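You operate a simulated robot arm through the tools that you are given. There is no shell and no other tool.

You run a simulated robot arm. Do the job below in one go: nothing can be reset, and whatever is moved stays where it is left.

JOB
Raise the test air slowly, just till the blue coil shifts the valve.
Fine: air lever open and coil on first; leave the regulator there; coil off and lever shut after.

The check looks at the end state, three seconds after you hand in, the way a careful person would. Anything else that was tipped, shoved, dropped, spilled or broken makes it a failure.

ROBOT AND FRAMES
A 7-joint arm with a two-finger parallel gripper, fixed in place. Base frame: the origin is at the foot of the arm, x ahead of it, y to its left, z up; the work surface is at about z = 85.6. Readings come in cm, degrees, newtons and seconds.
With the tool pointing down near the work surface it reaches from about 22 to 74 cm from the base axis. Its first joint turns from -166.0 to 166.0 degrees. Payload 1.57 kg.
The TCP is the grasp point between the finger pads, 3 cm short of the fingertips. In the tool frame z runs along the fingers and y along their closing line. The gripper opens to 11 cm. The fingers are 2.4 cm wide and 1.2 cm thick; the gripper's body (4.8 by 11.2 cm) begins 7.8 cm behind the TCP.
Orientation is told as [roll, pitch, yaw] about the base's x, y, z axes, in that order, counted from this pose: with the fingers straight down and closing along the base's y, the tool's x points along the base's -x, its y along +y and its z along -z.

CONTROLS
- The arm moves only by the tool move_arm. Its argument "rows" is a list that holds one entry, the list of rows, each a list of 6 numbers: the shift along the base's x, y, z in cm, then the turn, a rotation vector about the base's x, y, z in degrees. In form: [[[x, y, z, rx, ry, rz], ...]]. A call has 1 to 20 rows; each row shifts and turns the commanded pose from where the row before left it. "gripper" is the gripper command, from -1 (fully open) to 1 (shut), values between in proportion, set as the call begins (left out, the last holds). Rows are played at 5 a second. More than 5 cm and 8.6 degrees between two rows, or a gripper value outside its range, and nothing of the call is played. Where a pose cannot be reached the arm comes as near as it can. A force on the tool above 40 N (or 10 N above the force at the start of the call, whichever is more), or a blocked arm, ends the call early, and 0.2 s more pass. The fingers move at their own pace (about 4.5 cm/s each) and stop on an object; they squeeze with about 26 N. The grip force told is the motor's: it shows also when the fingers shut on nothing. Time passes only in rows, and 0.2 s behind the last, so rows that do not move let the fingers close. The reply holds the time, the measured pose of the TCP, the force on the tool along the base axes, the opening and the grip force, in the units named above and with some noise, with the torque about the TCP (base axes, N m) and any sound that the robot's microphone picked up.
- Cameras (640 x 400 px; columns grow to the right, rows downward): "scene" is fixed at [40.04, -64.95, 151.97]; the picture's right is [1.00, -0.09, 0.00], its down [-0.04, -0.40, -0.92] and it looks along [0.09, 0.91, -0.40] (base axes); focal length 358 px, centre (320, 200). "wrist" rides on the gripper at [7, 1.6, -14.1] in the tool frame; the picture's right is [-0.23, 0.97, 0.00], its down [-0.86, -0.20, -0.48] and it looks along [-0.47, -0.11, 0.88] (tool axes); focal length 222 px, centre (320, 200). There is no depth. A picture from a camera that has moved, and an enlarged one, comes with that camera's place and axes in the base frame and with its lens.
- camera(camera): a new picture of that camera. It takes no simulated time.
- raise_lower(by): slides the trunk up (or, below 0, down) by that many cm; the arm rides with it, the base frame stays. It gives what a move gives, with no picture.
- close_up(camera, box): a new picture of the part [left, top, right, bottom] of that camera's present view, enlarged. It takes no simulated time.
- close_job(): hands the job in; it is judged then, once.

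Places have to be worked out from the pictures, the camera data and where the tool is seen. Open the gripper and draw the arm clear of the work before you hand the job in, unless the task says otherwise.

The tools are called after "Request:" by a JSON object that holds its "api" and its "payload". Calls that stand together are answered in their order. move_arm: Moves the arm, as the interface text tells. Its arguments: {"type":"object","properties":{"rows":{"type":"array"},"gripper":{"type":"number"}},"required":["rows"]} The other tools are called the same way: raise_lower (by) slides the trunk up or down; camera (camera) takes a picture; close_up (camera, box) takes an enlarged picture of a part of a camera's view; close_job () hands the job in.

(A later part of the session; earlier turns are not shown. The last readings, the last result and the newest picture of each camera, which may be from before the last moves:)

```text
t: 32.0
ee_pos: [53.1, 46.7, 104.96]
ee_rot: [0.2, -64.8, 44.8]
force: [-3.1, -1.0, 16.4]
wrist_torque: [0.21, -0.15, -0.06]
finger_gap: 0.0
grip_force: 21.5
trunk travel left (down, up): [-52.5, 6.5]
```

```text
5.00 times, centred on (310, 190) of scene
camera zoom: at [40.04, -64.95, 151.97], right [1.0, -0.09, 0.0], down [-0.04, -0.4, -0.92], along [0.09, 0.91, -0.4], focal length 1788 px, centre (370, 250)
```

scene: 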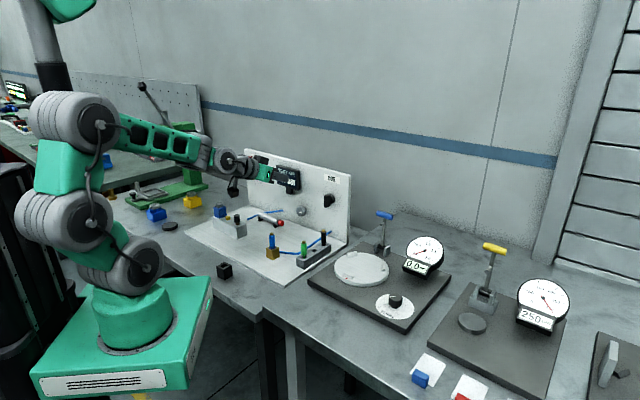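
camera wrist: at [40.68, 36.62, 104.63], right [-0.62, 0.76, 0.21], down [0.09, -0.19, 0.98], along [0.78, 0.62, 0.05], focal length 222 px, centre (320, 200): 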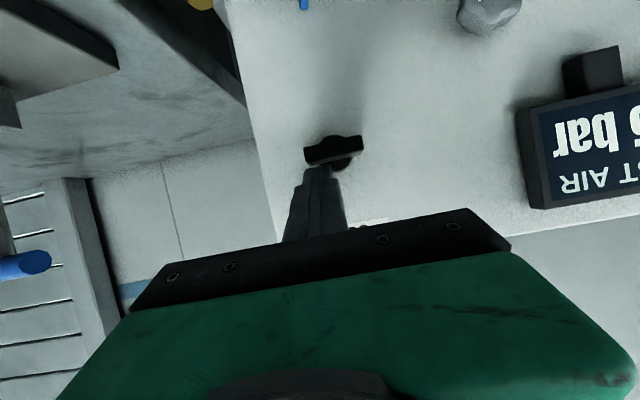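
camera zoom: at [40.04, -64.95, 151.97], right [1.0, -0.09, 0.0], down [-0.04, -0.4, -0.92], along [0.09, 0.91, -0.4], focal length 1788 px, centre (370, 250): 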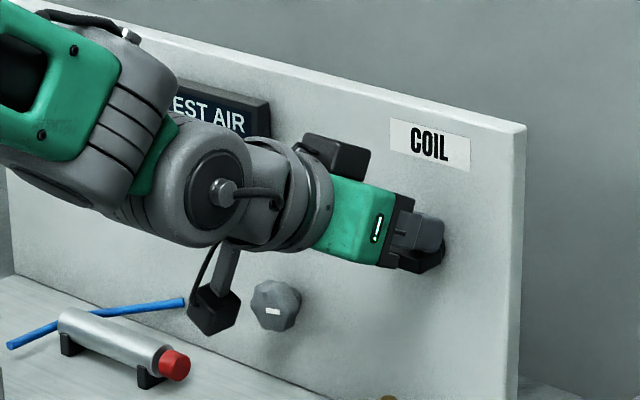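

The switch resists at 16 N without turning further, so it is at its ON stop. I'll back straight out and look at the whole panel.

Request:
{"api": "move_arm", "payload": {"rows": [[[0, 0, 0.6, 0, 0, 0], [-1.5, -1.5, 0.4, 0, 0, 0], [-2.5, -2.5, 0.5, 0, 0, 0], [-2.5, -2.5, 0.5, 0, 0, 0], [-2.5, -2.0, 0.5, 0, 0, 0], [-2.0, 0, 0.5, 0, 0, 0], [-1.5, 1.5, 0.5, 0, 0, 0], [0, 0, 0, 0, 0, 0]]]}}

Request:
{"api": "camera", "payload": {"camera": "wrist"}}

Request:
{"api": "close_up", "payload": {"camera": "scene", "box": [180, 140, 360, 290]}}

```text
t: 33.8
ee_pos: [40.7, 39.82, 108.23]
ee_rot: [0.0, -64.3, 44.8]
force: [0.6, 0.2, -0.2]
wrist_torque: [-0.01, 0.0, 0.05]
finger_gap: 0.0
grip_force: 21.1
trunk travel left (down, up): [-52.5, 6.5]
```

```text
taken
camera wrist: at [28.16, 29.67, 107.97], right [-0.62, 0.76, 0.2], down [0.1, -0.18, 0.98], along [0.78, 0.62, 0.04], focal length 222 px, centre (320, 200)
```

wrist: 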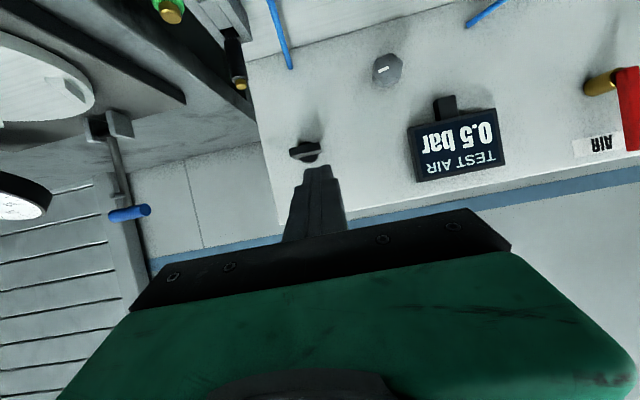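

```text
2.67 times, centred on (270, 215) of scene
camera zoom: at [40.04, -64.95, 151.97], right [1.0, -0.09, 0.0], down [-0.04, -0.4, -0.92], along [0.09, 0.91, -0.4], focal length 954 px, centre (453, 160)
```

zoom: 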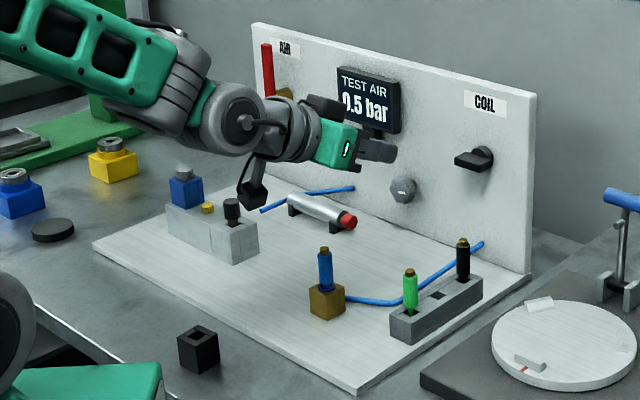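

Lever open, coil on, and the display still reads 0.5 bar. Now I'll enlarge the knob from both cameras to place it exactly.

Request:
{"api": "close_up", "payload": {"camera": "wrist", "box": [340, 30, 436, 90]}}

Request:
{"api": "close_up", "payload": {"camera": "scene", "box": [276, 190, 324, 230]}}

Request:
{"api": "close_up", "payload": {"camera": "scene", "box": [200, 190, 296, 250]}}

```text
6.67 times, centred on (388, 60) of wrist
camera zoom: at [28.16, 29.67, 107.97], right [-0.62, 0.76, 0.2], down [0.1, -0.18, 0.98], along [0.78, 0.62, 0.04], focal length 1481 px, centre (-133, 1133)
```

zoom: 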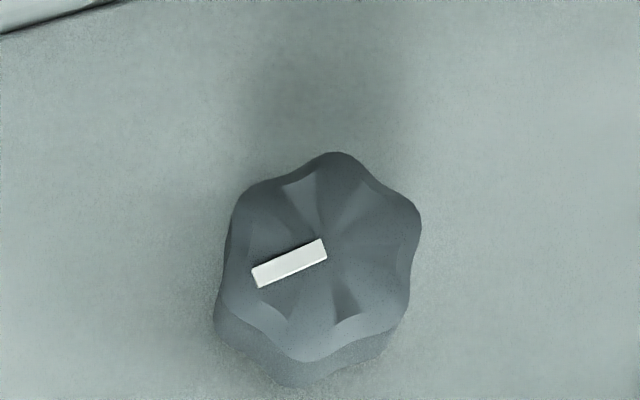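

```text
10.00 times, centred on (300, 210) of scene
camera zoom: at [40.04, -64.95, 151.97], right [1.0, -0.09, 0.0], down [-0.04, -0.4, -0.92], along [0.09, 0.91, -0.4], focal length 3577 px, centre (520, 100)
```

zoom: 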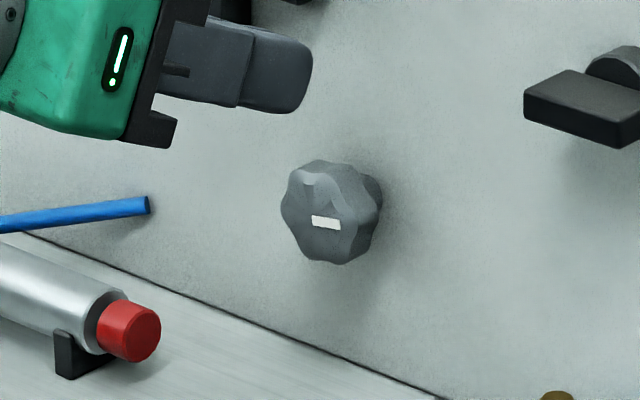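

```text
6.67 times, centred on (248, 220) of scene
camera zoom: at [40.04, -64.95, 151.97], right [1.0, -0.09, 0.0], down [-0.04, -0.4, -0.92], along [0.09, 0.91, -0.4], focal length 2384 px, centre (800, 67)
```

zoom: 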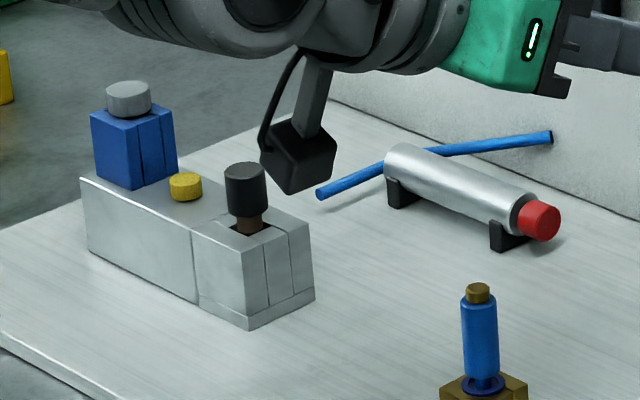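

From both views, the knob's front centre is at s = -10.0, n = 71.9, z = 93.75, and it is about 4 cm across with six lobes. I'll steepen the tool to 45°, open the fingers to 7 cm and line up with it from above and in front.

Request:
{"api": "move_arm", "payload": {"rows": [[[-1.7, 2.05, 0, -4.55, 4.55, 0], [-1.7, 2.05, 0, -4.55, 4.55, 0], [-1.7, 2.05, 0, -4.55, 4.55, 0], [-1.7, 2.05, 0, 0, 0, 0], [0, 0, 0, 0, 0, 0], [0, 0, 0, 0, 0, 0]]], "gripper": -0.27}}

Request:
{"api": "camera", "payload": {"camera": "wrist"}}

Request:
{"api": "camera", "payload": {"camera": "scene"}}

```text
t: 35.2
ee_pos: [34.02, 47.87, 108.07]
ee_rot: [-0.1, -44.8, 44.8]
force: [0.4, 0.2, 0.3]
wrist_torque: [0.01, 0.0, -0.01]
finger_gap: 7.0
grip_force: 0.1
trunk travel left (down, up): [-52.5, 6.5]
```

```text
taken
camera wrist: at [22.09, 38.39, 113.06], right [-0.57, 0.8, 0.16], down [0.33, 0.05, 0.94], along [0.75, 0.59, -0.29], focal length 222 px, centre (320, 200)
```

wrist: 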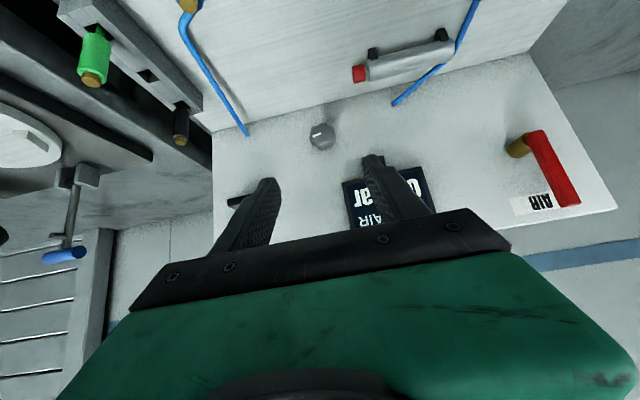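

```text
taken
```

scene: 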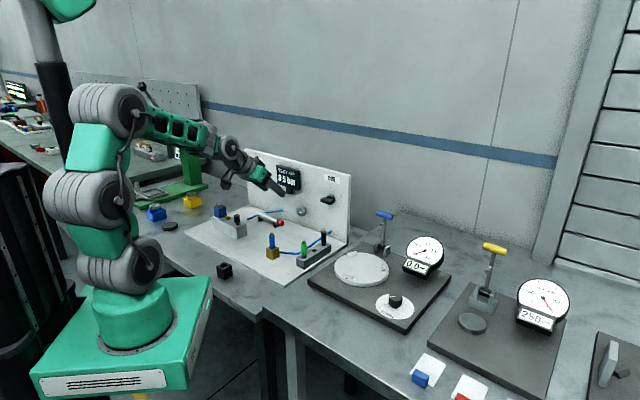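

The tool is on the knob's line, about 18 cm out. I'll move along the tool axis to a point just short of the knob.

Request:
{"api": "move_arm", "payload": {"rows": [[[1.57, 1.65, -2.12, 0, 0, 0], [1.57, 1.65, -2.12, 0, 0, 0], [1.57, 1.65, -2.12, 0, 0, 0], [1.57, 1.65, -2.12, 0, 0, 0], [0, 0, 0, 0, 0, 0]]]}}

Request:
{"api": "camera", "payload": {"camera": "wrist"}}

Request:
{"api": "close_up", "payload": {"camera": "scene", "box": [220, 140, 348, 220]}}

```text
t: 36.4
ee_pos: [40.08, 54.61, 99.47]
ee_rot: [0.0, -44.9, 44.9]
force: [0.9, 0.4, -0.2]
wrist_torque: [0.01, -0.02, -0.02]
finger_gap: 6.95
grip_force: 0.1
trunk travel left (down, up): [-52.5, 6.5]
```

```text
taken
camera wrist: at [28.2, 45.11, 104.44], right [-0.57, 0.8, 0.16], down [0.33, 0.05, 0.94], along [0.75, 0.59, -0.29], focal length 222 px, centre (320, 200)
```

wrist: 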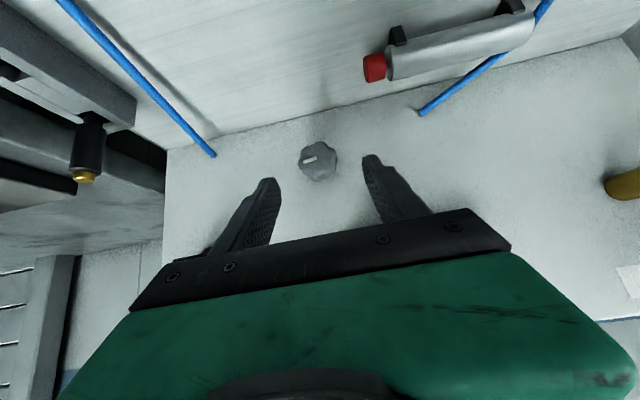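

```text
5.00 times, centred on (284, 180) of scene
camera zoom: at [40.04, -64.95, 151.97], right [1.0, -0.09, 0.0], down [-0.04, -0.4, -0.92], along [0.09, 0.91, -0.4], focal length 1788 px, centre (500, 300)
```

zoom: 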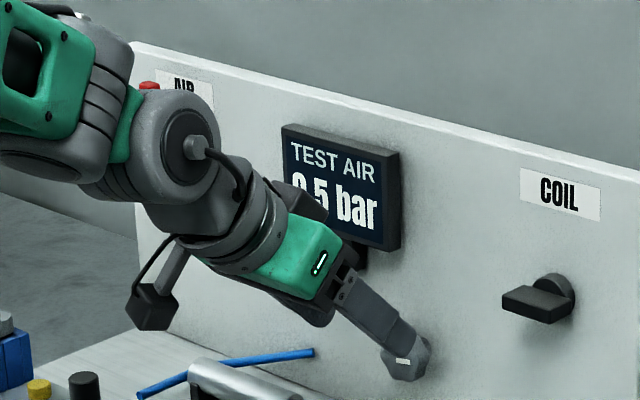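

The knob sits centred between the open fingers. I'll look at how its lobes are oriented before closing on it.

Request:
{"api": "close_up", "payload": {"camera": "wrist", "box": [278, 130, 358, 190]}}

Request:
{"api": "close_up", "payload": {"camera": "scene", "box": [284, 195, 316, 221]}}

```text
6.67 times, centred on (318, 160) of wrist
camera zoom: at [28.2, 45.11, 104.44], right [-0.57, 0.8, 0.16], down [0.33, 0.05, 0.94], along [0.75, 0.59, -0.29], focal length 1481 px, centre (333, 467)
```

zoom: 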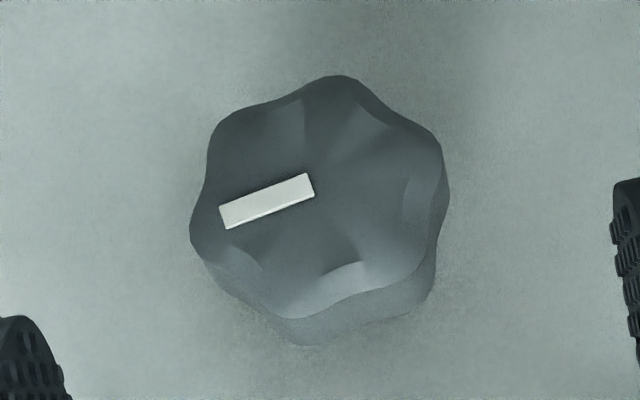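

```text
15.38 times, centred on (300, 208) of scene
camera zoom: at [40.04, -64.95, 151.97], right [1.0, -0.09, 0.0], down [-0.04, -0.4, -0.92], along [0.09, 0.91, -0.4], focal length 5502 px, centre (628, 77)
```

zoom: 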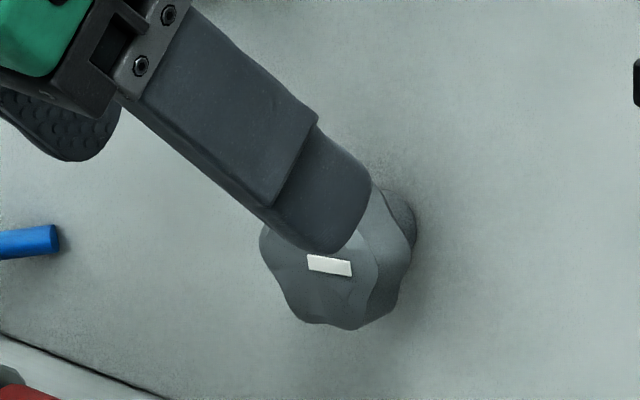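

The lobes are clear now: the white mark lies along one, pointing at 3 o'clock. For a stable grip on the flats I'll swing the tool 30° counter-clockwise about the knob's axis, which also leaves room for a clockwise turn.

Request:
{"api": "move_arm", "payload": {"rows": [[[-0.46, 0.46, -0.1, -5.3, -5.3, 0], [-0.46, 0.46, -0.15, -5.3, -5.3, 0], [-0.46, 0.46, -0.22, -5.3, -5.3, 0], [-0.46, 0.46, -0.3, -5.3, -5.3, 0], [0, 0, 0, 0, 0, 0]]]}}

Request:
{"api": "camera", "payload": {"camera": "wrist"}}

Request:
{"api": "close_up", "payload": {"camera": "scene", "box": [200, 130, 360, 250]}}

```text
t: 37.6
ee_pos: [38.19, 56.51, 98.61]
ee_rot: [-39.3, -37.8, 71.4]
force: [-0.4, 0.1, -0.6]
wrist_torque: [0.0, -0.04, -0.04]
finger_gap: 7.0
grip_force: 0.0
trunk travel left (down, up): [-52.5, 6.5]
```

```text
taken
camera wrist: at [24.73, 48.62, 102.21], right [-0.54, 0.77, -0.35], down [-0.02, 0.4, 0.92], along [0.84, 0.5, -0.2], focal length 222 px, centre (320, 200)
```

wrist: 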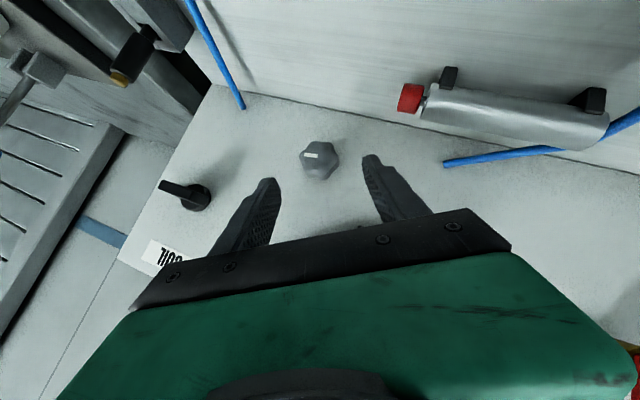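

```text
3.33 times, centred on (280, 190) of scene
camera zoom: at [40.04, -64.95, 151.97], right [1.0, -0.09, 0.0], down [-0.04, -0.4, -0.92], along [0.09, 0.91, -0.4], focal length 1192 px, centre (453, 233)
```

zoom: 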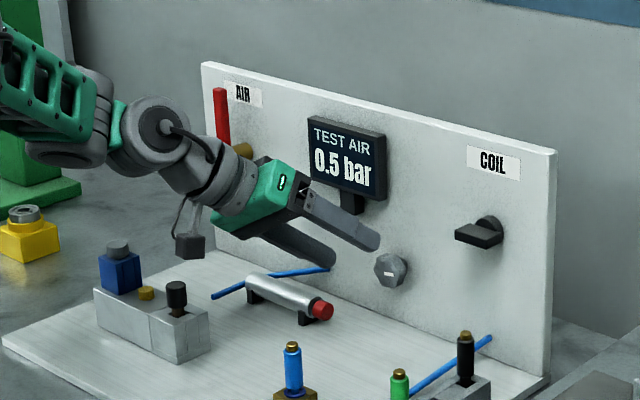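

Swinging over has also cleared the view of the display. I'll move in along the tool axis so that the pads sit on either side of the knob.

Request:
{"api": "move_arm", "payload": {"rows": [[[1.51, 0.52, -1.15, 0, 0, 0], [1.51, 0.52, -1.15, 0, 0, 0], [1.51, 0.52, -1.15, 0, 0, 0], [0, 0, 0, 0, 0, 0]]]}}

Request:
{"api": "camera", "payload": {"camera": "wrist"}}

Request:
{"api": "close_up", "payload": {"camera": "scene", "box": [240, 160, 336, 230]}}

```text
t: 38.6
ee_pos: [42.69, 57.88, 95.32]
ee_rot: [-39.3, -37.6, 71.4]
force: [0.1, -0.3, -0.5]
wrist_torque: [-0.02, 0.01, -0.03]
finger_gap: 7.02
grip_force: 0.1
trunk travel left (down, up): [-52.5, 6.5]
```

```text
taken
camera wrist: at [29.27, 50.13, 98.72], right [-0.54, 0.77, -0.35], down [-0.02, 0.4, 0.92], along [0.84, 0.5, -0.2], focal length 222 px, centre (320, 200)
```

wrist: 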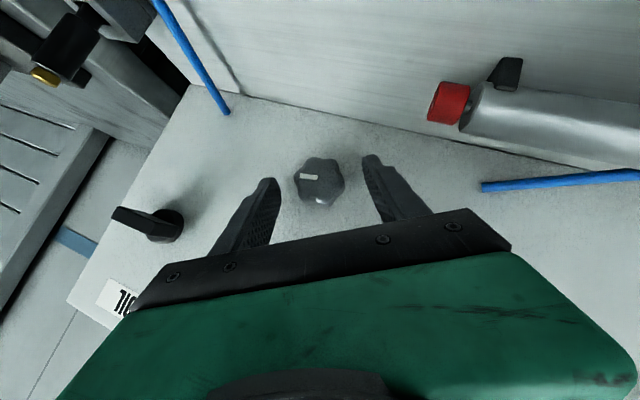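

```text
5.71 times, centred on (288, 195) of scene
camera zoom: at [40.04, -64.95, 151.97], right [1.0, -0.09, 0.0], down [-0.04, -0.4, -0.92], along [0.09, 0.91, -0.4], focal length 2044 px, centre (503, 229)
```

zoom: 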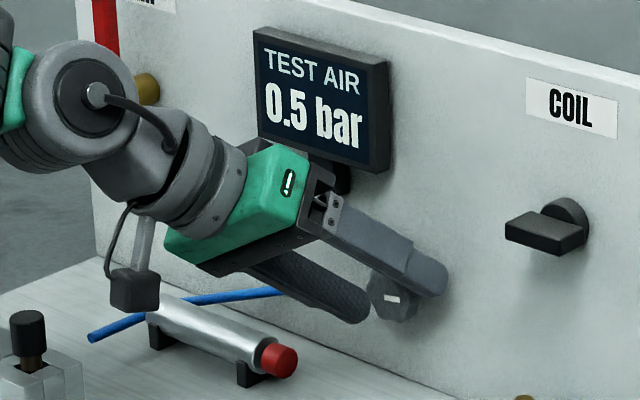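

The fingers straddle the knob evenly. I'll close them on it without moving the arm.

Request:
{"api": "move_arm", "payload": {"rows": [[[0, 0, 0, 0, 0, 0], [0, 0, 0, 0, 0, 0], [0, 0, 0, 0, 0, 0], [0, 0, 0, 0, 0, 0]]], "gripper": 1}}

Request:
{"api": "close_up", "payload": {"camera": "wrist", "box": [240, 110, 400, 230]}}

Request:
{"api": "close_up", "payload": {"camera": "scene", "box": [240, 160, 336, 230]}}

```text
t: 39.6
ee_pos: [42.84, 57.86, 95.28]
ee_rot: [-39.3, -37.6, 71.4]
force: [1.1, -0.3, 0.6]
wrist_torque: [-0.07, 0.09, 0.22]
finger_gap: 3.75
grip_force: 32.2
trunk travel left (down, up): [-52.5, 6.5]
```

```text
3.33 times, centred on (320, 170) of wrist
camera zoom: at [29.27, 50.11, 98.75], right [-0.54, 0.77, -0.35], down [-0.02, 0.4, 0.92], along [0.84, 0.5, -0.2], focal length 740 px, centre (320, 300)
```

zoom: 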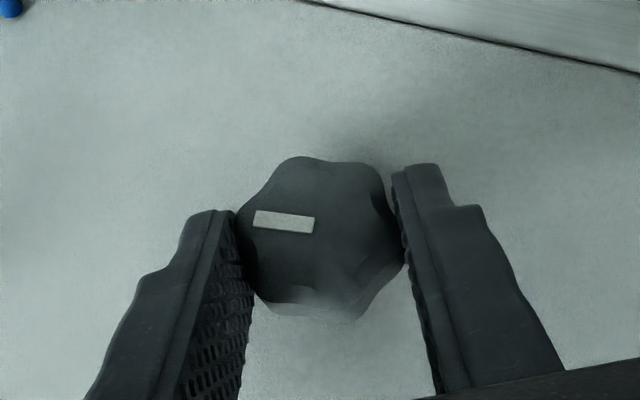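

```text
5.71 times, centred on (288, 195) of scene
camera zoom: at [40.04, -64.95, 151.97], right [1.0, -0.09, 0.0], down [-0.04, -0.4, -0.92], along [0.09, 0.91, -0.4], focal length 2044 px, centre (503, 229)
```

zoom: 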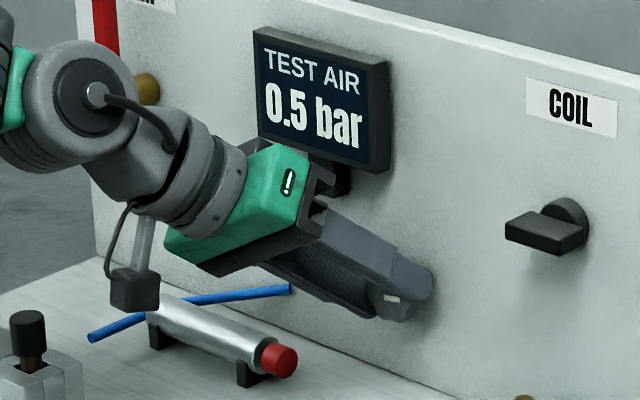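

The grip is firm at a 3.75 cm gap and the reading is still 0.5 bar. I'll turn the knob 5° clockwise about its own axis and see what the pressure does.

Request:
{"api": "move_arm", "payload": {"rows": [[[0.047, -0.047, 0.022, 1.77, 1.77, 0], [0.047, -0.047, 0.02, 1.77, 1.77, 0], [0, 0, 0, 0, 0, 0]]]}}

Request:
{"api": "close_up", "payload": {"camera": "wrist", "box": [240, 110, 400, 230]}}

Request:
{"api": "close_up", "payload": {"camera": "scene", "box": [200, 160, 336, 250]}}

```text
t: 40.4
ee_pos: [42.93, 57.86, 95.31]
ee_rot: [-33.3, -39.9, 67.8]
force: [-0.9, 2.8, -1.5]
wrist_torque: [-0.21, 0.3, 0.54]
finger_gap: 3.7
grip_force: 43.1
trunk travel left (down, up): [-52.5, 6.5]
```

```text
3.33 times, centred on (320, 170) of wrist
camera zoom: at [29.59, 49.78, 99.16], right [-0.56, 0.79, -0.27], down [0.04, 0.34, 0.94], along [0.83, 0.51, -0.22], focal length 740 px, centre (320, 300)
```

zoom: 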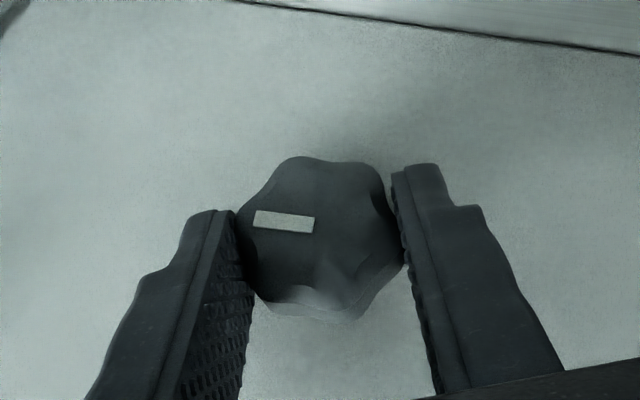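

```text
4.44 times, centred on (268, 205) of scene
camera zoom: at [40.04, -64.95, 151.97], right [1.0, -0.09, 0.0], down [-0.04, -0.4, -0.92], along [0.09, 0.91, -0.4], focal length 1590 px, centre (551, 178)
```

zoom: 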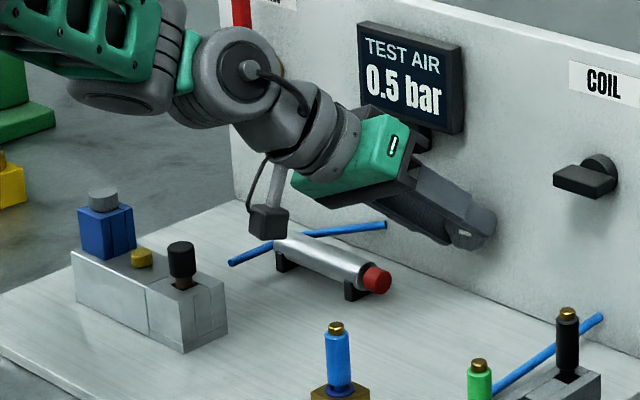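

The knob turned with the gripper but the reading hasn't changed yet. I'll turn another 10° in slow steps.

Request:
{"api": "move_arm", "payload": {"rows": [[[0.05, -0.05, 0.02, 1.77, 1.77, 0], [0.05, -0.05, 0.02, 1.77, 1.77, 0], [0.05, -0.05, 0.014, 1.77, 1.77, 0], [0.05, -0.05, 0.014, 1.77, 1.77, 0], [0, 0, 0, 0, 0, 0]]]}}

Request:
{"api": "close_up", "payload": {"camera": "wrist", "box": [240, 110, 400, 230]}}

Request:
{"api": "close_up", "payload": {"camera": "scene", "box": [200, 160, 336, 250]}}

```text
t: 41.6
ee_pos: [43.04, 57.7, 95.39]
ee_rot: [-20.6, -43.0, 59.3]
force: [-5.7, 1.6, -0.1]
wrist_torque: [-0.03, 0.21, 0.62]
finger_gap: 3.72
grip_force: 43.5
trunk travel left (down, up): [-52.5, 6.5]
```

```text
3.33 times, centred on (320, 170) of wrist
camera zoom: at [30.28, 49.09, 99.82], right [-0.58, 0.81, -0.1], down [0.15, 0.22, 0.96], along [0.8, 0.54, -0.25], focal length 740 px, centre (320, 300)
```

zoom: 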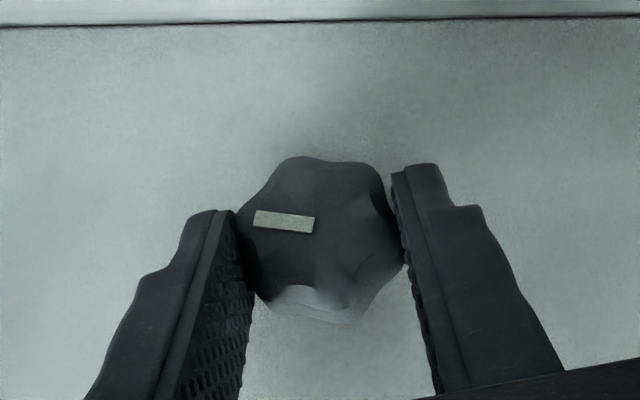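

```text
4.44 times, centred on (268, 205) of scene
camera zoom: at [40.04, -64.95, 151.97], right [1.0, -0.09, 0.0], down [-0.04, -0.4, -0.92], along [0.09, 0.91, -0.4], focal length 1590 px, centre (551, 178)
```

zoom: 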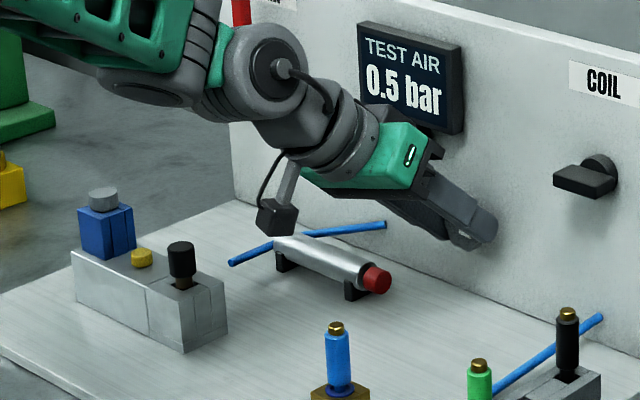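

The knob has turned 15° in all and the reading is still 0.5, so the regulator looks like a fine multi-turn one. I'll continue another 20° in slow steps.

Request:
{"api": "move_arm", "payload": {"rows": [[[0.05, -0.05, 0.01, 1.77, 1.77, 0], [0.05, -0.05, 0.008, 1.77, 1.77, 0], [0.05, -0.05, 0.004, 1.77, 1.77, 0], [0.05, -0.05, 0, 1.77, 1.77, 0], [0.05, -0.05, 0, 1.77, 1.77, 0], [0.05, -0.05, -0.005, 1.77, 1.77, 0], [0.05, -0.05, -0.008, 1.77, 1.77, 0], [0.05, -0.05, -0.01, 1.77, 1.77, 0], [0, 0, 0, 0, 0, 0]]]}}

Request:
{"api": "close_up", "payload": {"camera": "wrist", "box": [240, 110, 400, 230]}}

Request:
{"api": "close_up", "payload": {"camera": "scene", "box": [200, 160, 336, 250]}}

```text
t: 43.6
ee_pos: [43.3, 57.36, 95.46]
ee_rot: [7.1, -44.7, 39.9]
force: [-12.3, 4.7, 1.7]
wrist_torque: [0.52, -0.2, 0.68]
finger_gap: 3.7
grip_force: 43.6
trunk travel left (down, up): [-52.5, 6.5]
```

```text
3.33 times, centred on (320, 170) of wrist
camera zoom: at [31.86, 47.5, 100.59], right [-0.56, 0.79, 0.25], down [0.39, -0.01, 0.92], along [0.73, 0.61, -0.3], focal length 740 px, centre (320, 300)
```

zoom: 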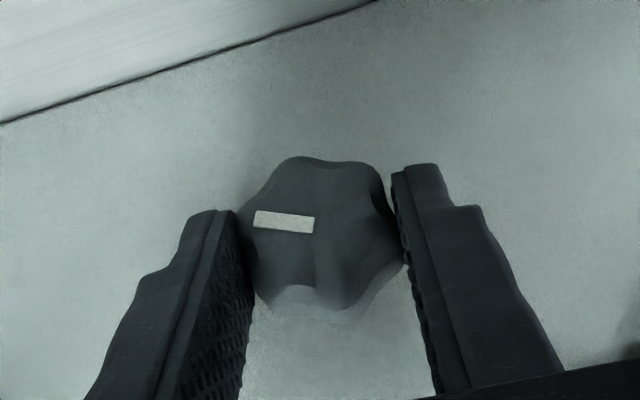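

```text
4.44 times, centred on (268, 205) of scene
camera zoom: at [40.04, -64.95, 151.97], right [1.0, -0.09, 0.0], down [-0.04, -0.4, -0.92], along [0.09, 0.91, -0.4], focal length 1590 px, centre (551, 178)
```

zoom: 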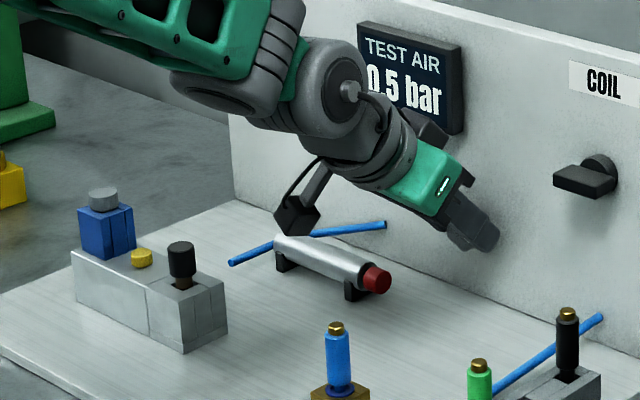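

Still 0.5 bar after 35°, and a 12 N sideways load has built up. I'll ease that off and continue 25° clockwise to the end of this stroke.

Request:
{"api": "move_arm", "payload": {"rows": [[[-0.05, 0.05, -0.006, 1.77, 1.77, 0], [0.03, -0.03, -0.01, 1.77, 1.77, 0], [0.045, -0.045, -0.014, 1.77, 1.77, 0], [0.045, -0.045, -0.018, 1.77, 1.77, 0], [0.045, -0.045, -0.02, 1.77, 1.77, 0], [0.045, -0.045, -0.022, 1.77, 1.77, 0], [0.045, -0.045, -0.025, 1.77, 1.77, 0], [0.045, -0.045, -0.027, 1.77, 1.77, 0], [0.045, -0.045, -0.03, 1.77, 1.77, 0], [0.045, -0.045, -0.033, 1.77, 1.77, 0], [0, 0, 0, 0, 0, 0]]]}}

Request:
{"api": "close_up", "payload": {"camera": "wrist", "box": [240, 110, 400, 230]}}

Request:
{"api": "close_up", "payload": {"camera": "scene", "box": [200, 160, 336, 250]}}

```text
t: 46.0
ee_pos: [43.87, 56.94, 95.3]
ee_rot: [39.3, -37.7, 18.3]
force: [-5.9, -0.5, 5.3]
wrist_torque: [0.09, 0.07, 0.43]
finger_gap: 3.66
grip_force: 43.5
trunk travel left (down, up): [-52.5, 6.5]
```

```text
3.33 times, centred on (320, 170) of wrist
camera zoom: at [33.9, 45.46, 100.41], right [-0.42, 0.65, 0.63], down [0.65, -0.27, 0.72], along [0.64, 0.71, -0.31], focal length 740 px, centre (320, 300)
```

zoom: 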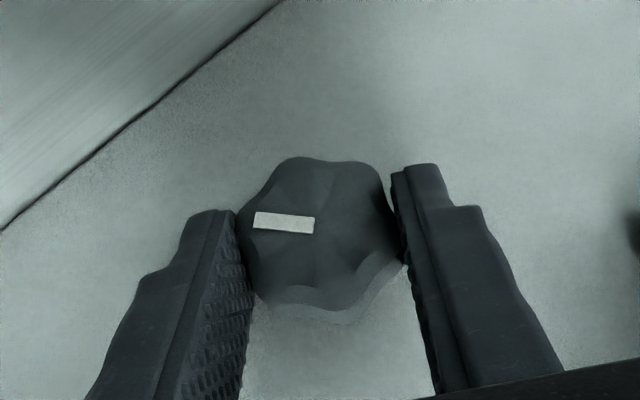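

```text
4.44 times, centred on (268, 205) of scene
camera zoom: at [40.04, -64.95, 151.97], right [1.0, -0.09, 0.0], down [-0.04, -0.4, -0.92], along [0.09, 0.91, -0.4], focal length 1590 px, centre (551, 178)
```

zoom: 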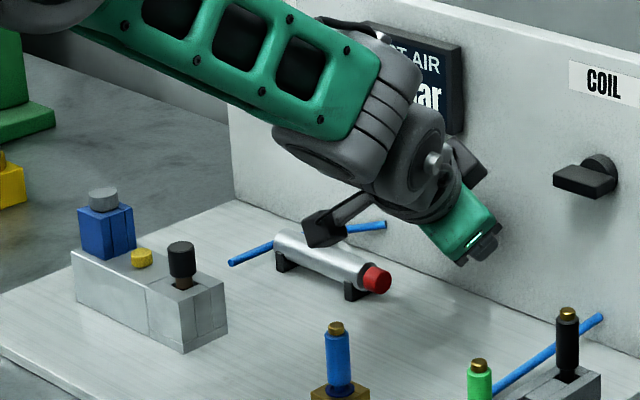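

The arm now hides the display after 60° of turning. I'll open the fingers, let go of the knob, and swing back 60° around it without touching it.

Request:
{"api": "move_arm", "payload": {"rows": [[[0, 0, 0, 0, 0, 0], [0, 0, 0, 0, 0, 0], [0, 0, 0, 0, 0, 0], [-0.148, 0.148, 0.09, -5.3, -5.3, 0], [-0.155, 0.155, 0.062, -5.3, -5.3, 0], [-0.159, 0.159, 0.033, -5.3, -5.3, 0], [-0.161, 0.161, 0.003, -5.3, -5.3, 0], [-0.16, 0.16, -0.027, -5.3, -5.3, 0], [-0.156, 0.156, -0.056, -5.3, -5.3, 0], [-0.149, 0.149, -0.085, -5.3, -5.3, 0], [-0.141, 0.141, -0.111, -5.3, -5.3, 0], [0, 0, 0, 0, 0, 0]]], "gripper": -0.2}}

Request:
{"api": "close_up", "payload": {"camera": "wrist", "box": [240, 110, 400, 230]}}

Request:
{"api": "close_up", "payload": {"camera": "scene", "box": [200, 160, 336, 250]}}

```text
t: 48.6
ee_pos: [42.59, 58.16, 95.08]
ee_rot: [-39.3, -37.8, 71.3]
force: [0.4, 0.1, -0.4]
wrist_torque: [-0.01, -0.03, -0.01]
finger_gap: 6.62
grip_force: 0.0
trunk travel left (down, up): [-52.5, 6.5]
```

```text
3.33 times, centred on (320, 170) of wrist
camera zoom: at [29.07, 50.34, 98.62], right [-0.54, 0.77, -0.35], down [-0.02, 0.4, 0.92], along [0.84, 0.5, -0.2], focal length 740 px, centre (320, 300)
```

zoom: 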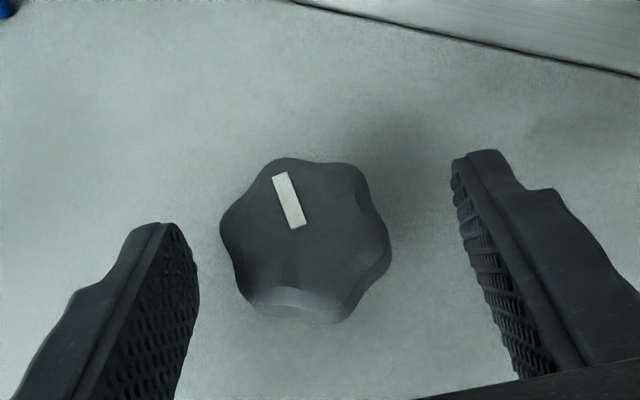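

```text
4.44 times, centred on (268, 205) of scene
camera zoom: at [40.04, -64.95, 151.97], right [1.0, -0.09, 0.0], down [-0.04, -0.4, -0.92], along [0.09, 0.91, -0.4], focal length 1590 px, centre (551, 178)
```

zoom: 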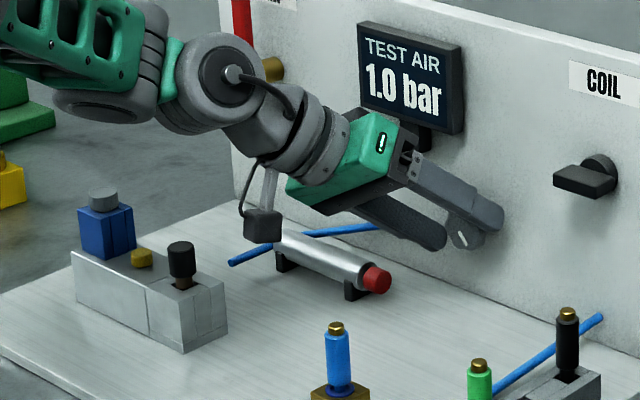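

That 60° of turning brought it to 1.0 bar, the cylinder rod hasn't moved and there was no sound. I'll recentre by 0.4 cm and grip again for another stroke.

Request:
{"api": "move_arm", "payload": {"rows": [[[0.26, -0.26, 0.2, 0, 0, 0], [0, 0, 0, 0, 0, 0]]]}}

Request:
{"api": "move_arm", "payload": {"rows": [[[0, 0, 0, 0, 0, 0], [0, 0, 0, 0, 0, 0], [0, 0, 0, 0, 0, 0], [0, 0, 0, 0, 0, 0]]], "gripper": 1}}

Request:
{"api": "close_up", "payload": {"camera": "wrist", "box": [240, 110, 400, 230]}}

Request:
{"api": "close_up", "payload": {"camera": "scene", "box": [200, 160, 336, 250]}}

```text
t: 49.2
ee_pos: [42.85, 57.82, 95.37]
ee_rot: [-39.2, -37.8, 71.3]
force: [-0.5, 0.2, 0.3]
wrist_torque: [-0.02, 0.0, 0.0]
finger_gap: 6.59
grip_force: 0.0
trunk travel left (down, up): [-52.5, 6.5]
```

```text
t: 50.2
ee_pos: [42.74, 57.95, 95.19]
ee_rot: [-39.2, -37.8, 71.3]
force: [-2.3, 2.2, -4.0]
wrist_torque: [0.17, -0.04, 0.26]
finger_gap: 3.73
grip_force: 34.2
trunk travel left (down, up): [-52.5, 6.5]
```

```text
3.33 times, centred on (320, 170) of wrist
camera zoom: at [29.31, 50.07, 98.73], right [-0.54, 0.77, -0.35], down [-0.02, 0.4, 0.92], along [0.84, 0.5, -0.2], focal length 740 px, centre (320, 300)
```

zoom: 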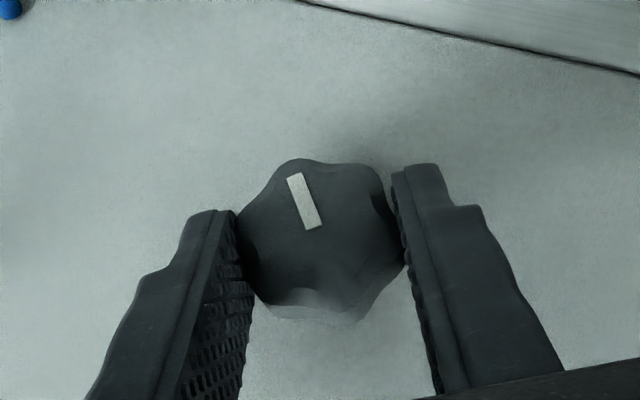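

```text
4.44 times, centred on (268, 205) of scene
camera zoom: at [40.04, -64.95, 151.97], right [1.0, -0.09, 0.0], down [-0.04, -0.4, -0.92], along [0.09, 0.91, -0.4], focal length 1590 px, centre (551, 178)
```

zoom: 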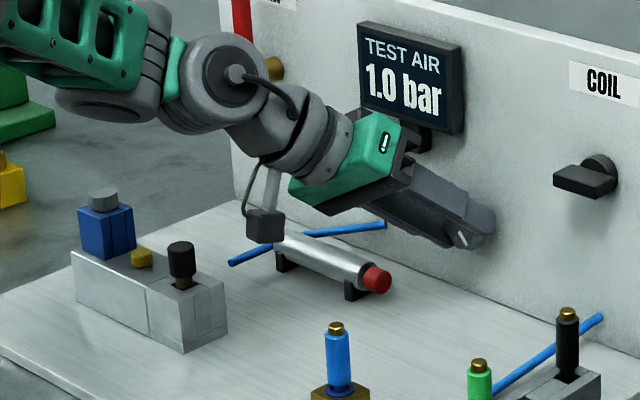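

The grip is good and the reading is 1.0 bar. I'll turn 15° clockwise in 2.5° steps, then check the display, the rod and any sound.

Request:
{"api": "move_arm", "payload": {"rows": [[[0.045, -0.045, 0.028, 1.77, 1.77, 0], [0.045, -0.045, 0.028, 1.77, 1.77, 0], [0.047, -0.047, 0.022, 1.77, 1.77, 0], [0.047, -0.047, 0.022, 1.77, 1.77, 0], [0.048, -0.048, 0.016, 1.77, 1.77, 0], [0.048, -0.048, 0.016, 1.77, 1.77, 0], [0, 0, 0, 0, 0, 0], [0, 0, 0, 0, 0, 0]]]}}

Request:
{"api": "close_up", "payload": {"camera": "scene", "box": [200, 160, 336, 250]}}

```text
t: 52.0
ee_pos: [43.12, 57.67, 95.48]
ee_rot: [-20.6, -42.9, 59.2]
force: [-9.1, -0.2, -7.7]
wrist_torque: [-0.04, 0.3, 0.05]
finger_gap: 3.72
grip_force: 43.1
trunk travel left (down, up): [-52.5, 6.5]
```

```text
4.44 times, centred on (268, 205) of scene
camera zoom: at [40.04, -64.95, 151.97], right [1.0, -0.09, 0.0], down [-0.04, -0.4, -0.92], along [0.09, 0.91, -0.4], focal length 1590 px, centre (551, 178)
```

zoom: 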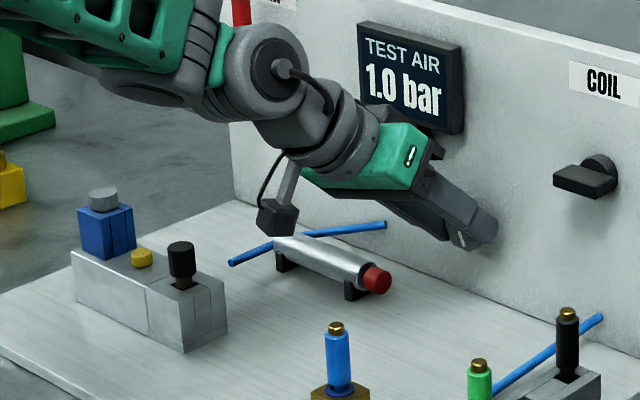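

Still 1.0 bar with the rod at rest. I'll take up the small side load and turn another 10°.

Request:
{"api": "move_arm", "payload": {"rows": [[[0.01, -0.01, -0.05, 1.77, 1.77, 0], [0.03, -0.03, -0.02, 1.77, 1.77, 0], [0.049, -0.049, 0.005, 1.77, 1.77, 0], [0.049, -0.049, 0.005, 1.77, 1.77, 0], [0, 0, 0, 0, 0, 0], [0, 0, 0, 0, 0, 0]]]}}

Request:
{"api": "close_up", "payload": {"camera": "scene", "box": [200, 160, 336, 250]}}

```text
t: 53.4
ee_pos: [43.32, 57.6, 95.39]
ee_rot: [-6.9, -44.8, 49.6]
force: [-6.4, -2.4, -2.9]
wrist_torque: [-0.21, 0.33, 0.16]
finger_gap: 3.7
grip_force: 43.4
trunk travel left (down, up): [-52.5, 6.5]
```

```text
4.44 times, centred on (268, 205) of scene
camera zoom: at [40.04, -64.95, 151.97], right [1.0, -0.09, 0.0], down [-0.04, -0.4, -0.92], along [0.09, 0.91, -0.4], focal length 1590 px, centre (551, 178)
```

zoom: 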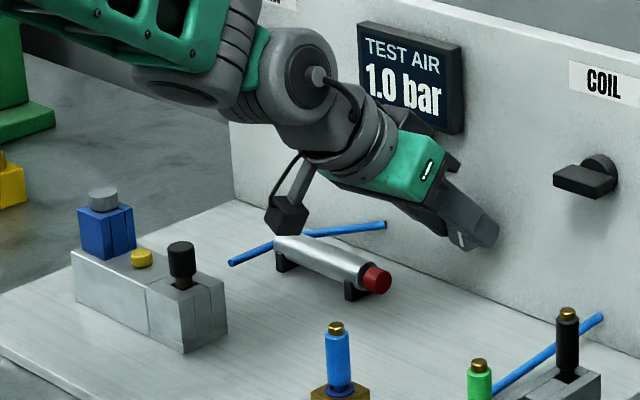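

The display still reads 1.0 bar after 85° of turning in total. I'll continue 10°.

Request:
{"api": "move_arm", "payload": {"rows": [[[0.049, -0.049, 0.0, 1.77, 1.77, 0], [0.049, -0.049, -0.002, 1.77, 1.77, 0], [0.049, -0.049, -0.006, 1.77, 1.77, 0], [0.049, -0.049, -0.008, 1.77, 1.77, 0], [0, 0, 0, 0, 0, 0], [0, 0, 0, 0, 0, 0]]]}}

Request:
{"api": "close_up", "payload": {"camera": "scene", "box": [200, 160, 336, 250]}}

```text
t: 54.8
ee_pos: [43.45, 57.35, 95.42]
ee_rot: [7.2, -44.7, 39.8]
force: [-8.1, 0.6, -1.9]
wrist_torque: [0.28, -0.12, 0.16]
finger_gap: 3.69
grip_force: 43.0
trunk travel left (down, up): [-52.5, 6.5]
```

```text
4.44 times, centred on (268, 205) of scene
camera zoom: at [40.04, -64.95, 151.97], right [1.0, -0.09, 0.0], down [-0.04, -0.4, -0.92], along [0.09, 0.91, -0.4], focal length 1590 px, centre (551, 178)
```

zoom: 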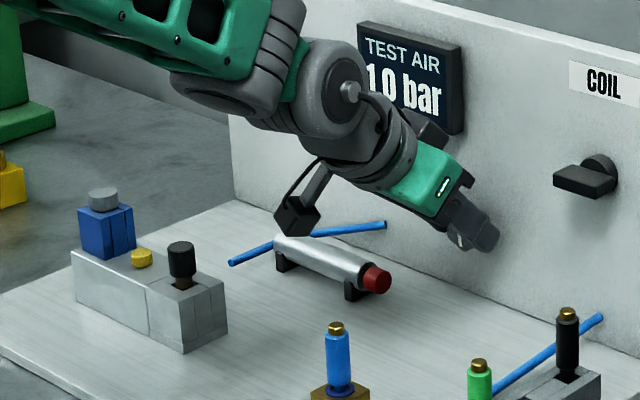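

Still no shift at 95°. I'll finish this stroke in smaller pieces, watching the rod and listening.

Request:
{"api": "move_arm", "payload": {"rows": [[[0.035, -0.035, -0.012, 1.77, 1.77, 0], [0.045, -0.045, -0.014, 1.77, 1.77, 0], [0.047, -0.047, -0.02, 1.77, 1.77, 0], [0.047, -0.047, -0.02, 1.77, 1.77, 0], [0, 0, 0, 0, 0, 0], [0, 0, 0, 0, 0, 0]]]}}

Request:
{"api": "close_up", "payload": {"camera": "scene", "box": [200, 160, 336, 250]}}

Request:
{"api": "move_arm", "payload": {"rows": [[[0.046, -0.046, -0.026, 1.77, 1.77, 0], [0.046, -0.046, -0.026, 1.77, 1.77, 0], [0.044, -0.044, -0.031, 1.77, 1.77, 0], [0.044, -0.044, -0.031, 1.77, 1.77, 0], [0, 0, 0, 0, 0, 0], [0, 0, 0, 0, 0, 0]]]}}

Request:
{"api": "close_up", "payload": {"camera": "scene", "box": [200, 160, 336, 250]}}

```text
t: 56.2
ee_pos: [43.51, 57.18, 95.36]
ee_rot: [20.9, -42.9, 30.1]
force: [-8.1, 3.2, 1.3]
wrist_torque: [0.34, -0.16, 0.13]
finger_gap: 3.7
grip_force: 42.5
trunk travel left (down, up): [-52.5, 6.5]
```

```text
4.44 times, centred on (268, 205) of scene
camera zoom: at [40.04, -64.95, 151.97], right [1.0, -0.09, 0.0], down [-0.04, -0.4, -0.92], along [0.09, 0.91, -0.4], focal length 1590 px, centre (551, 178)
```

zoom: 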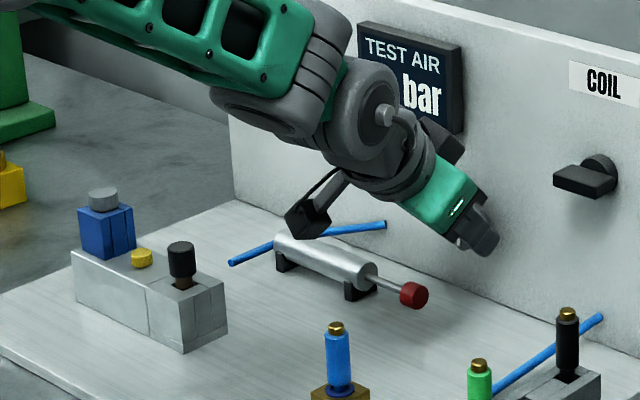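

```text
t: 57.6
ee_pos: [43.8, 56.96, 95.4]
ee_rot: [33.7, -39.6, 21.9]
force: [-9.8, 2.7, 6.9]
wrist_torque: [-0.08, 0.39, 0.46]
finger_gap: 3.68
grip_force: 42.6
trunk travel left (down, up): [-52.5, 6.5]
```

```text
4.44 times, centred on (268, 205) of scene
camera zoom: at [40.04, -64.95, 151.97], right [1.0, -0.09, 0.0], down [-0.04, -0.4, -0.92], along [0.09, 0.91, -0.4], focal length 1590 px, centre (551, 178)
```

zoom: 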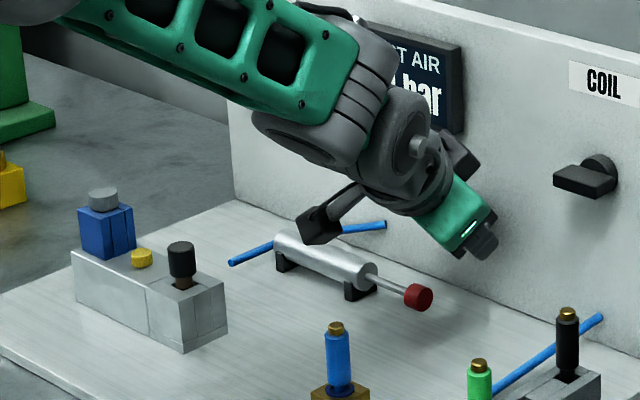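

I queued two moves together. The rod shifted in the first, between 95° and 105° of turn, and the second then carried on 10° past it. I'll turn back 10° and watch the rod, then find the shift point again one small step at a time.

Request:
{"api": "move_arm", "payload": {"rows": [[[-0.044, 0.044, 0.031, -1.77, -1.77, 0], [-0.044, 0.044, 0.031, -1.77, -1.77, 0], [-0.046, 0.046, 0.026, -1.77, -1.77, 0], [-0.046, 0.046, 0.026, -1.77, -1.77, 0], [0, 0, 0, 0, 0, 0], [0, 0, 0, 0, 0, 0]]]}}

Request:
{"api": "close_up", "payload": {"camera": "scene", "box": [200, 160, 336, 250]}}

Request:
{"api": "close_up", "payload": {"camera": "wrist", "box": [240, 110, 400, 230]}}

```text
t: 59.0
ee_pos: [43.61, 57.17, 95.29]
ee_rot: [20.8, -42.8, 30.2]
force: [-7.9, 0.5, 4.3]
wrist_torque: [0.64, -0.48, -0.14]
finger_gap: 3.68
grip_force: 42.9
trunk travel left (down, up): [-52.5, 6.5]
```

```text
4.44 times, centred on (268, 205) of scene
camera zoom: at [40.04, -64.95, 151.97], right [1.0, -0.09, 0.0], down [-0.04, -0.4, -0.92], along [0.09, 0.91, -0.4], focal length 1590 px, centre (551, 178)
```

zoom: 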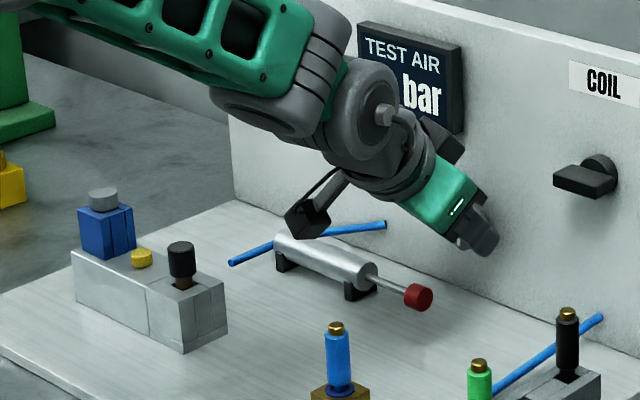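

```text
3.33 times, centred on (320, 170) of wrist
camera zoom: at [32.67, 46.71, 100.64], right [-0.52, 0.75, 0.41], down [0.5, -0.12, 0.86], along [0.69, 0.65, -0.31], focal length 740 px, centre (320, 300)
```

zoom: 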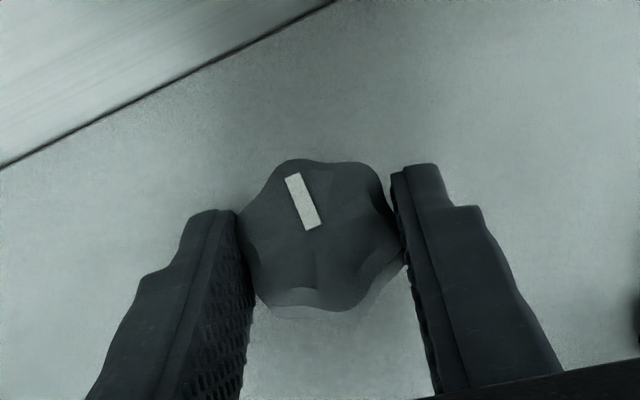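

The rod stays out at this angle. I'll turn back another 10°, to where it hadn't yet shifted, and see whether it drops back.

Request:
{"api": "move_arm", "payload": {"rows": [[[-0.047, 0.047, 0.02, -1.77, -1.77, 0], [-0.047, 0.047, 0.02, -1.77, -1.77, 0], [-0.049, 0.049, 0.014, -1.77, -1.77, 0], [-0.049, 0.049, 0.014, -1.77, -1.77, 0], [0, 0, 0, 0, 0, 0], [0, 0, 0, 0, 0, 0]]]}}

Request:
{"api": "close_up", "payload": {"camera": "scene", "box": [200, 160, 336, 250]}}

```text
t: 60.4
ee_pos: [43.32, 57.39, 95.28]
ee_rot: [7.3, -44.7, 39.7]
force: [-3.9, 1.8, 5.1]
wrist_torque: [-0.33, 0.4, 0.22]
finger_gap: 3.66
grip_force: 43.2
trunk travel left (down, up): [-52.5, 6.5]
```

```text
4.44 times, centred on (268, 205) of scene
camera zoom: at [40.04, -64.95, 151.97], right [1.0, -0.09, 0.0], down [-0.04, -0.4, -0.92], along [0.09, 0.91, -0.4], focal length 1590 px, centre (551, 178)
```

zoom: 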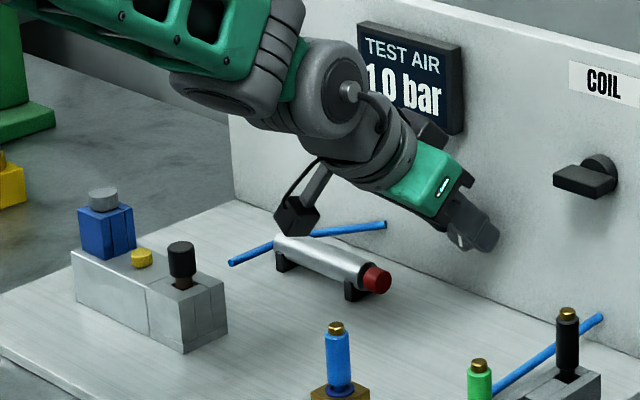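

The rod dropped back at 95°, with the display at 1.0 bar. Now I'll creep up, checking after each 2.5° step.

Request:
{"api": "move_arm", "payload": {"rows": [[[0.049, -0.049, -0.014, 1.77, 1.77, 0], [0, 0, 0, 0, 0, 0], [0, 0, 0, 0, 0, 0], [0, 0, 0, 0, 0, 0], [0, 0, 0, 0, 0, 0]]]}}

Request:
{"api": "close_up", "payload": {"camera": "scene", "box": [200, 160, 336, 250]}}

```text
t: 61.6
ee_pos: [43.39, 57.33, 95.39]
ee_rot: [10.7, -44.4, 37.3]
force: [-2.3, 3.8, 2.4]
wrist_torque: [0.53, -0.44, -0.1]
finger_gap: 3.65
grip_force: 43.4
trunk travel left (down, up): [-52.5, 6.5]
```

```text
4.44 times, centred on (268, 205) of scene
camera zoom: at [40.04, -64.95, 151.97], right [1.0, -0.09, 0.0], down [-0.04, -0.4, -0.92], along [0.09, 0.91, -0.4], focal length 1590 px, centre (551, 178)
```

zoom: 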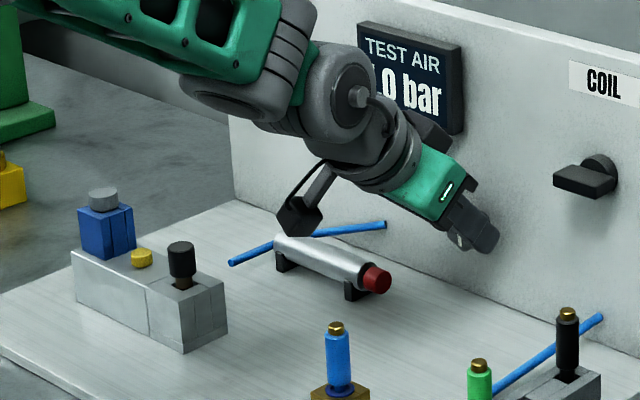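

At 97.5° the display reads x.0 and the rod is still in. I'll take another 2.5° step.

Request:
{"api": "move_arm", "payload": {"rows": [[[0.048, -0.048, -0.016, 1.77, 1.77, 0], [0, 0, 0, 0, 0, 0], [0, 0, 0, 0, 0, 0], [0, 0, 0, 0, 0, 0], [0, 0, 0, 0, 0, 0]]]}}

Request:
{"api": "close_up", "payload": {"camera": "scene", "box": [200, 160, 336, 250]}}

```text
t: 62.8
ee_pos: [43.44, 57.3, 95.37]
ee_rot: [14.0, -43.9, 34.8]
force: [-2.8, 0.8, 2.2]
wrist_torque: [0.24, -0.1, 0.22]
finger_gap: 3.66
grip_force: 43.5
trunk travel left (down, up): [-52.5, 6.5]
```

```text
4.44 times, centred on (268, 205) of scene
camera zoom: at [40.04, -64.95, 151.97], right [1.0, -0.09, 0.0], down [-0.04, -0.4, -0.92], along [0.09, 0.91, -0.4], focal length 1590 px, centre (551, 178)
```

zoom: 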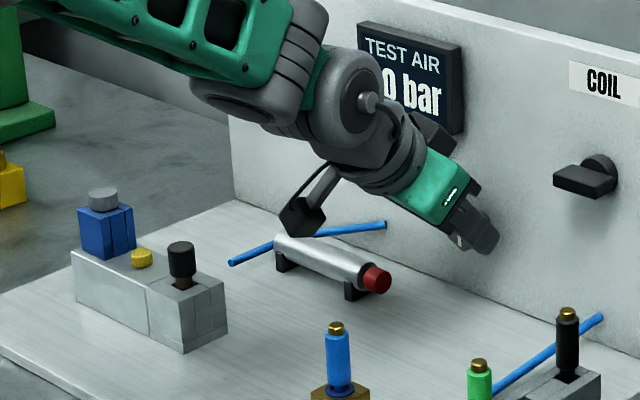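

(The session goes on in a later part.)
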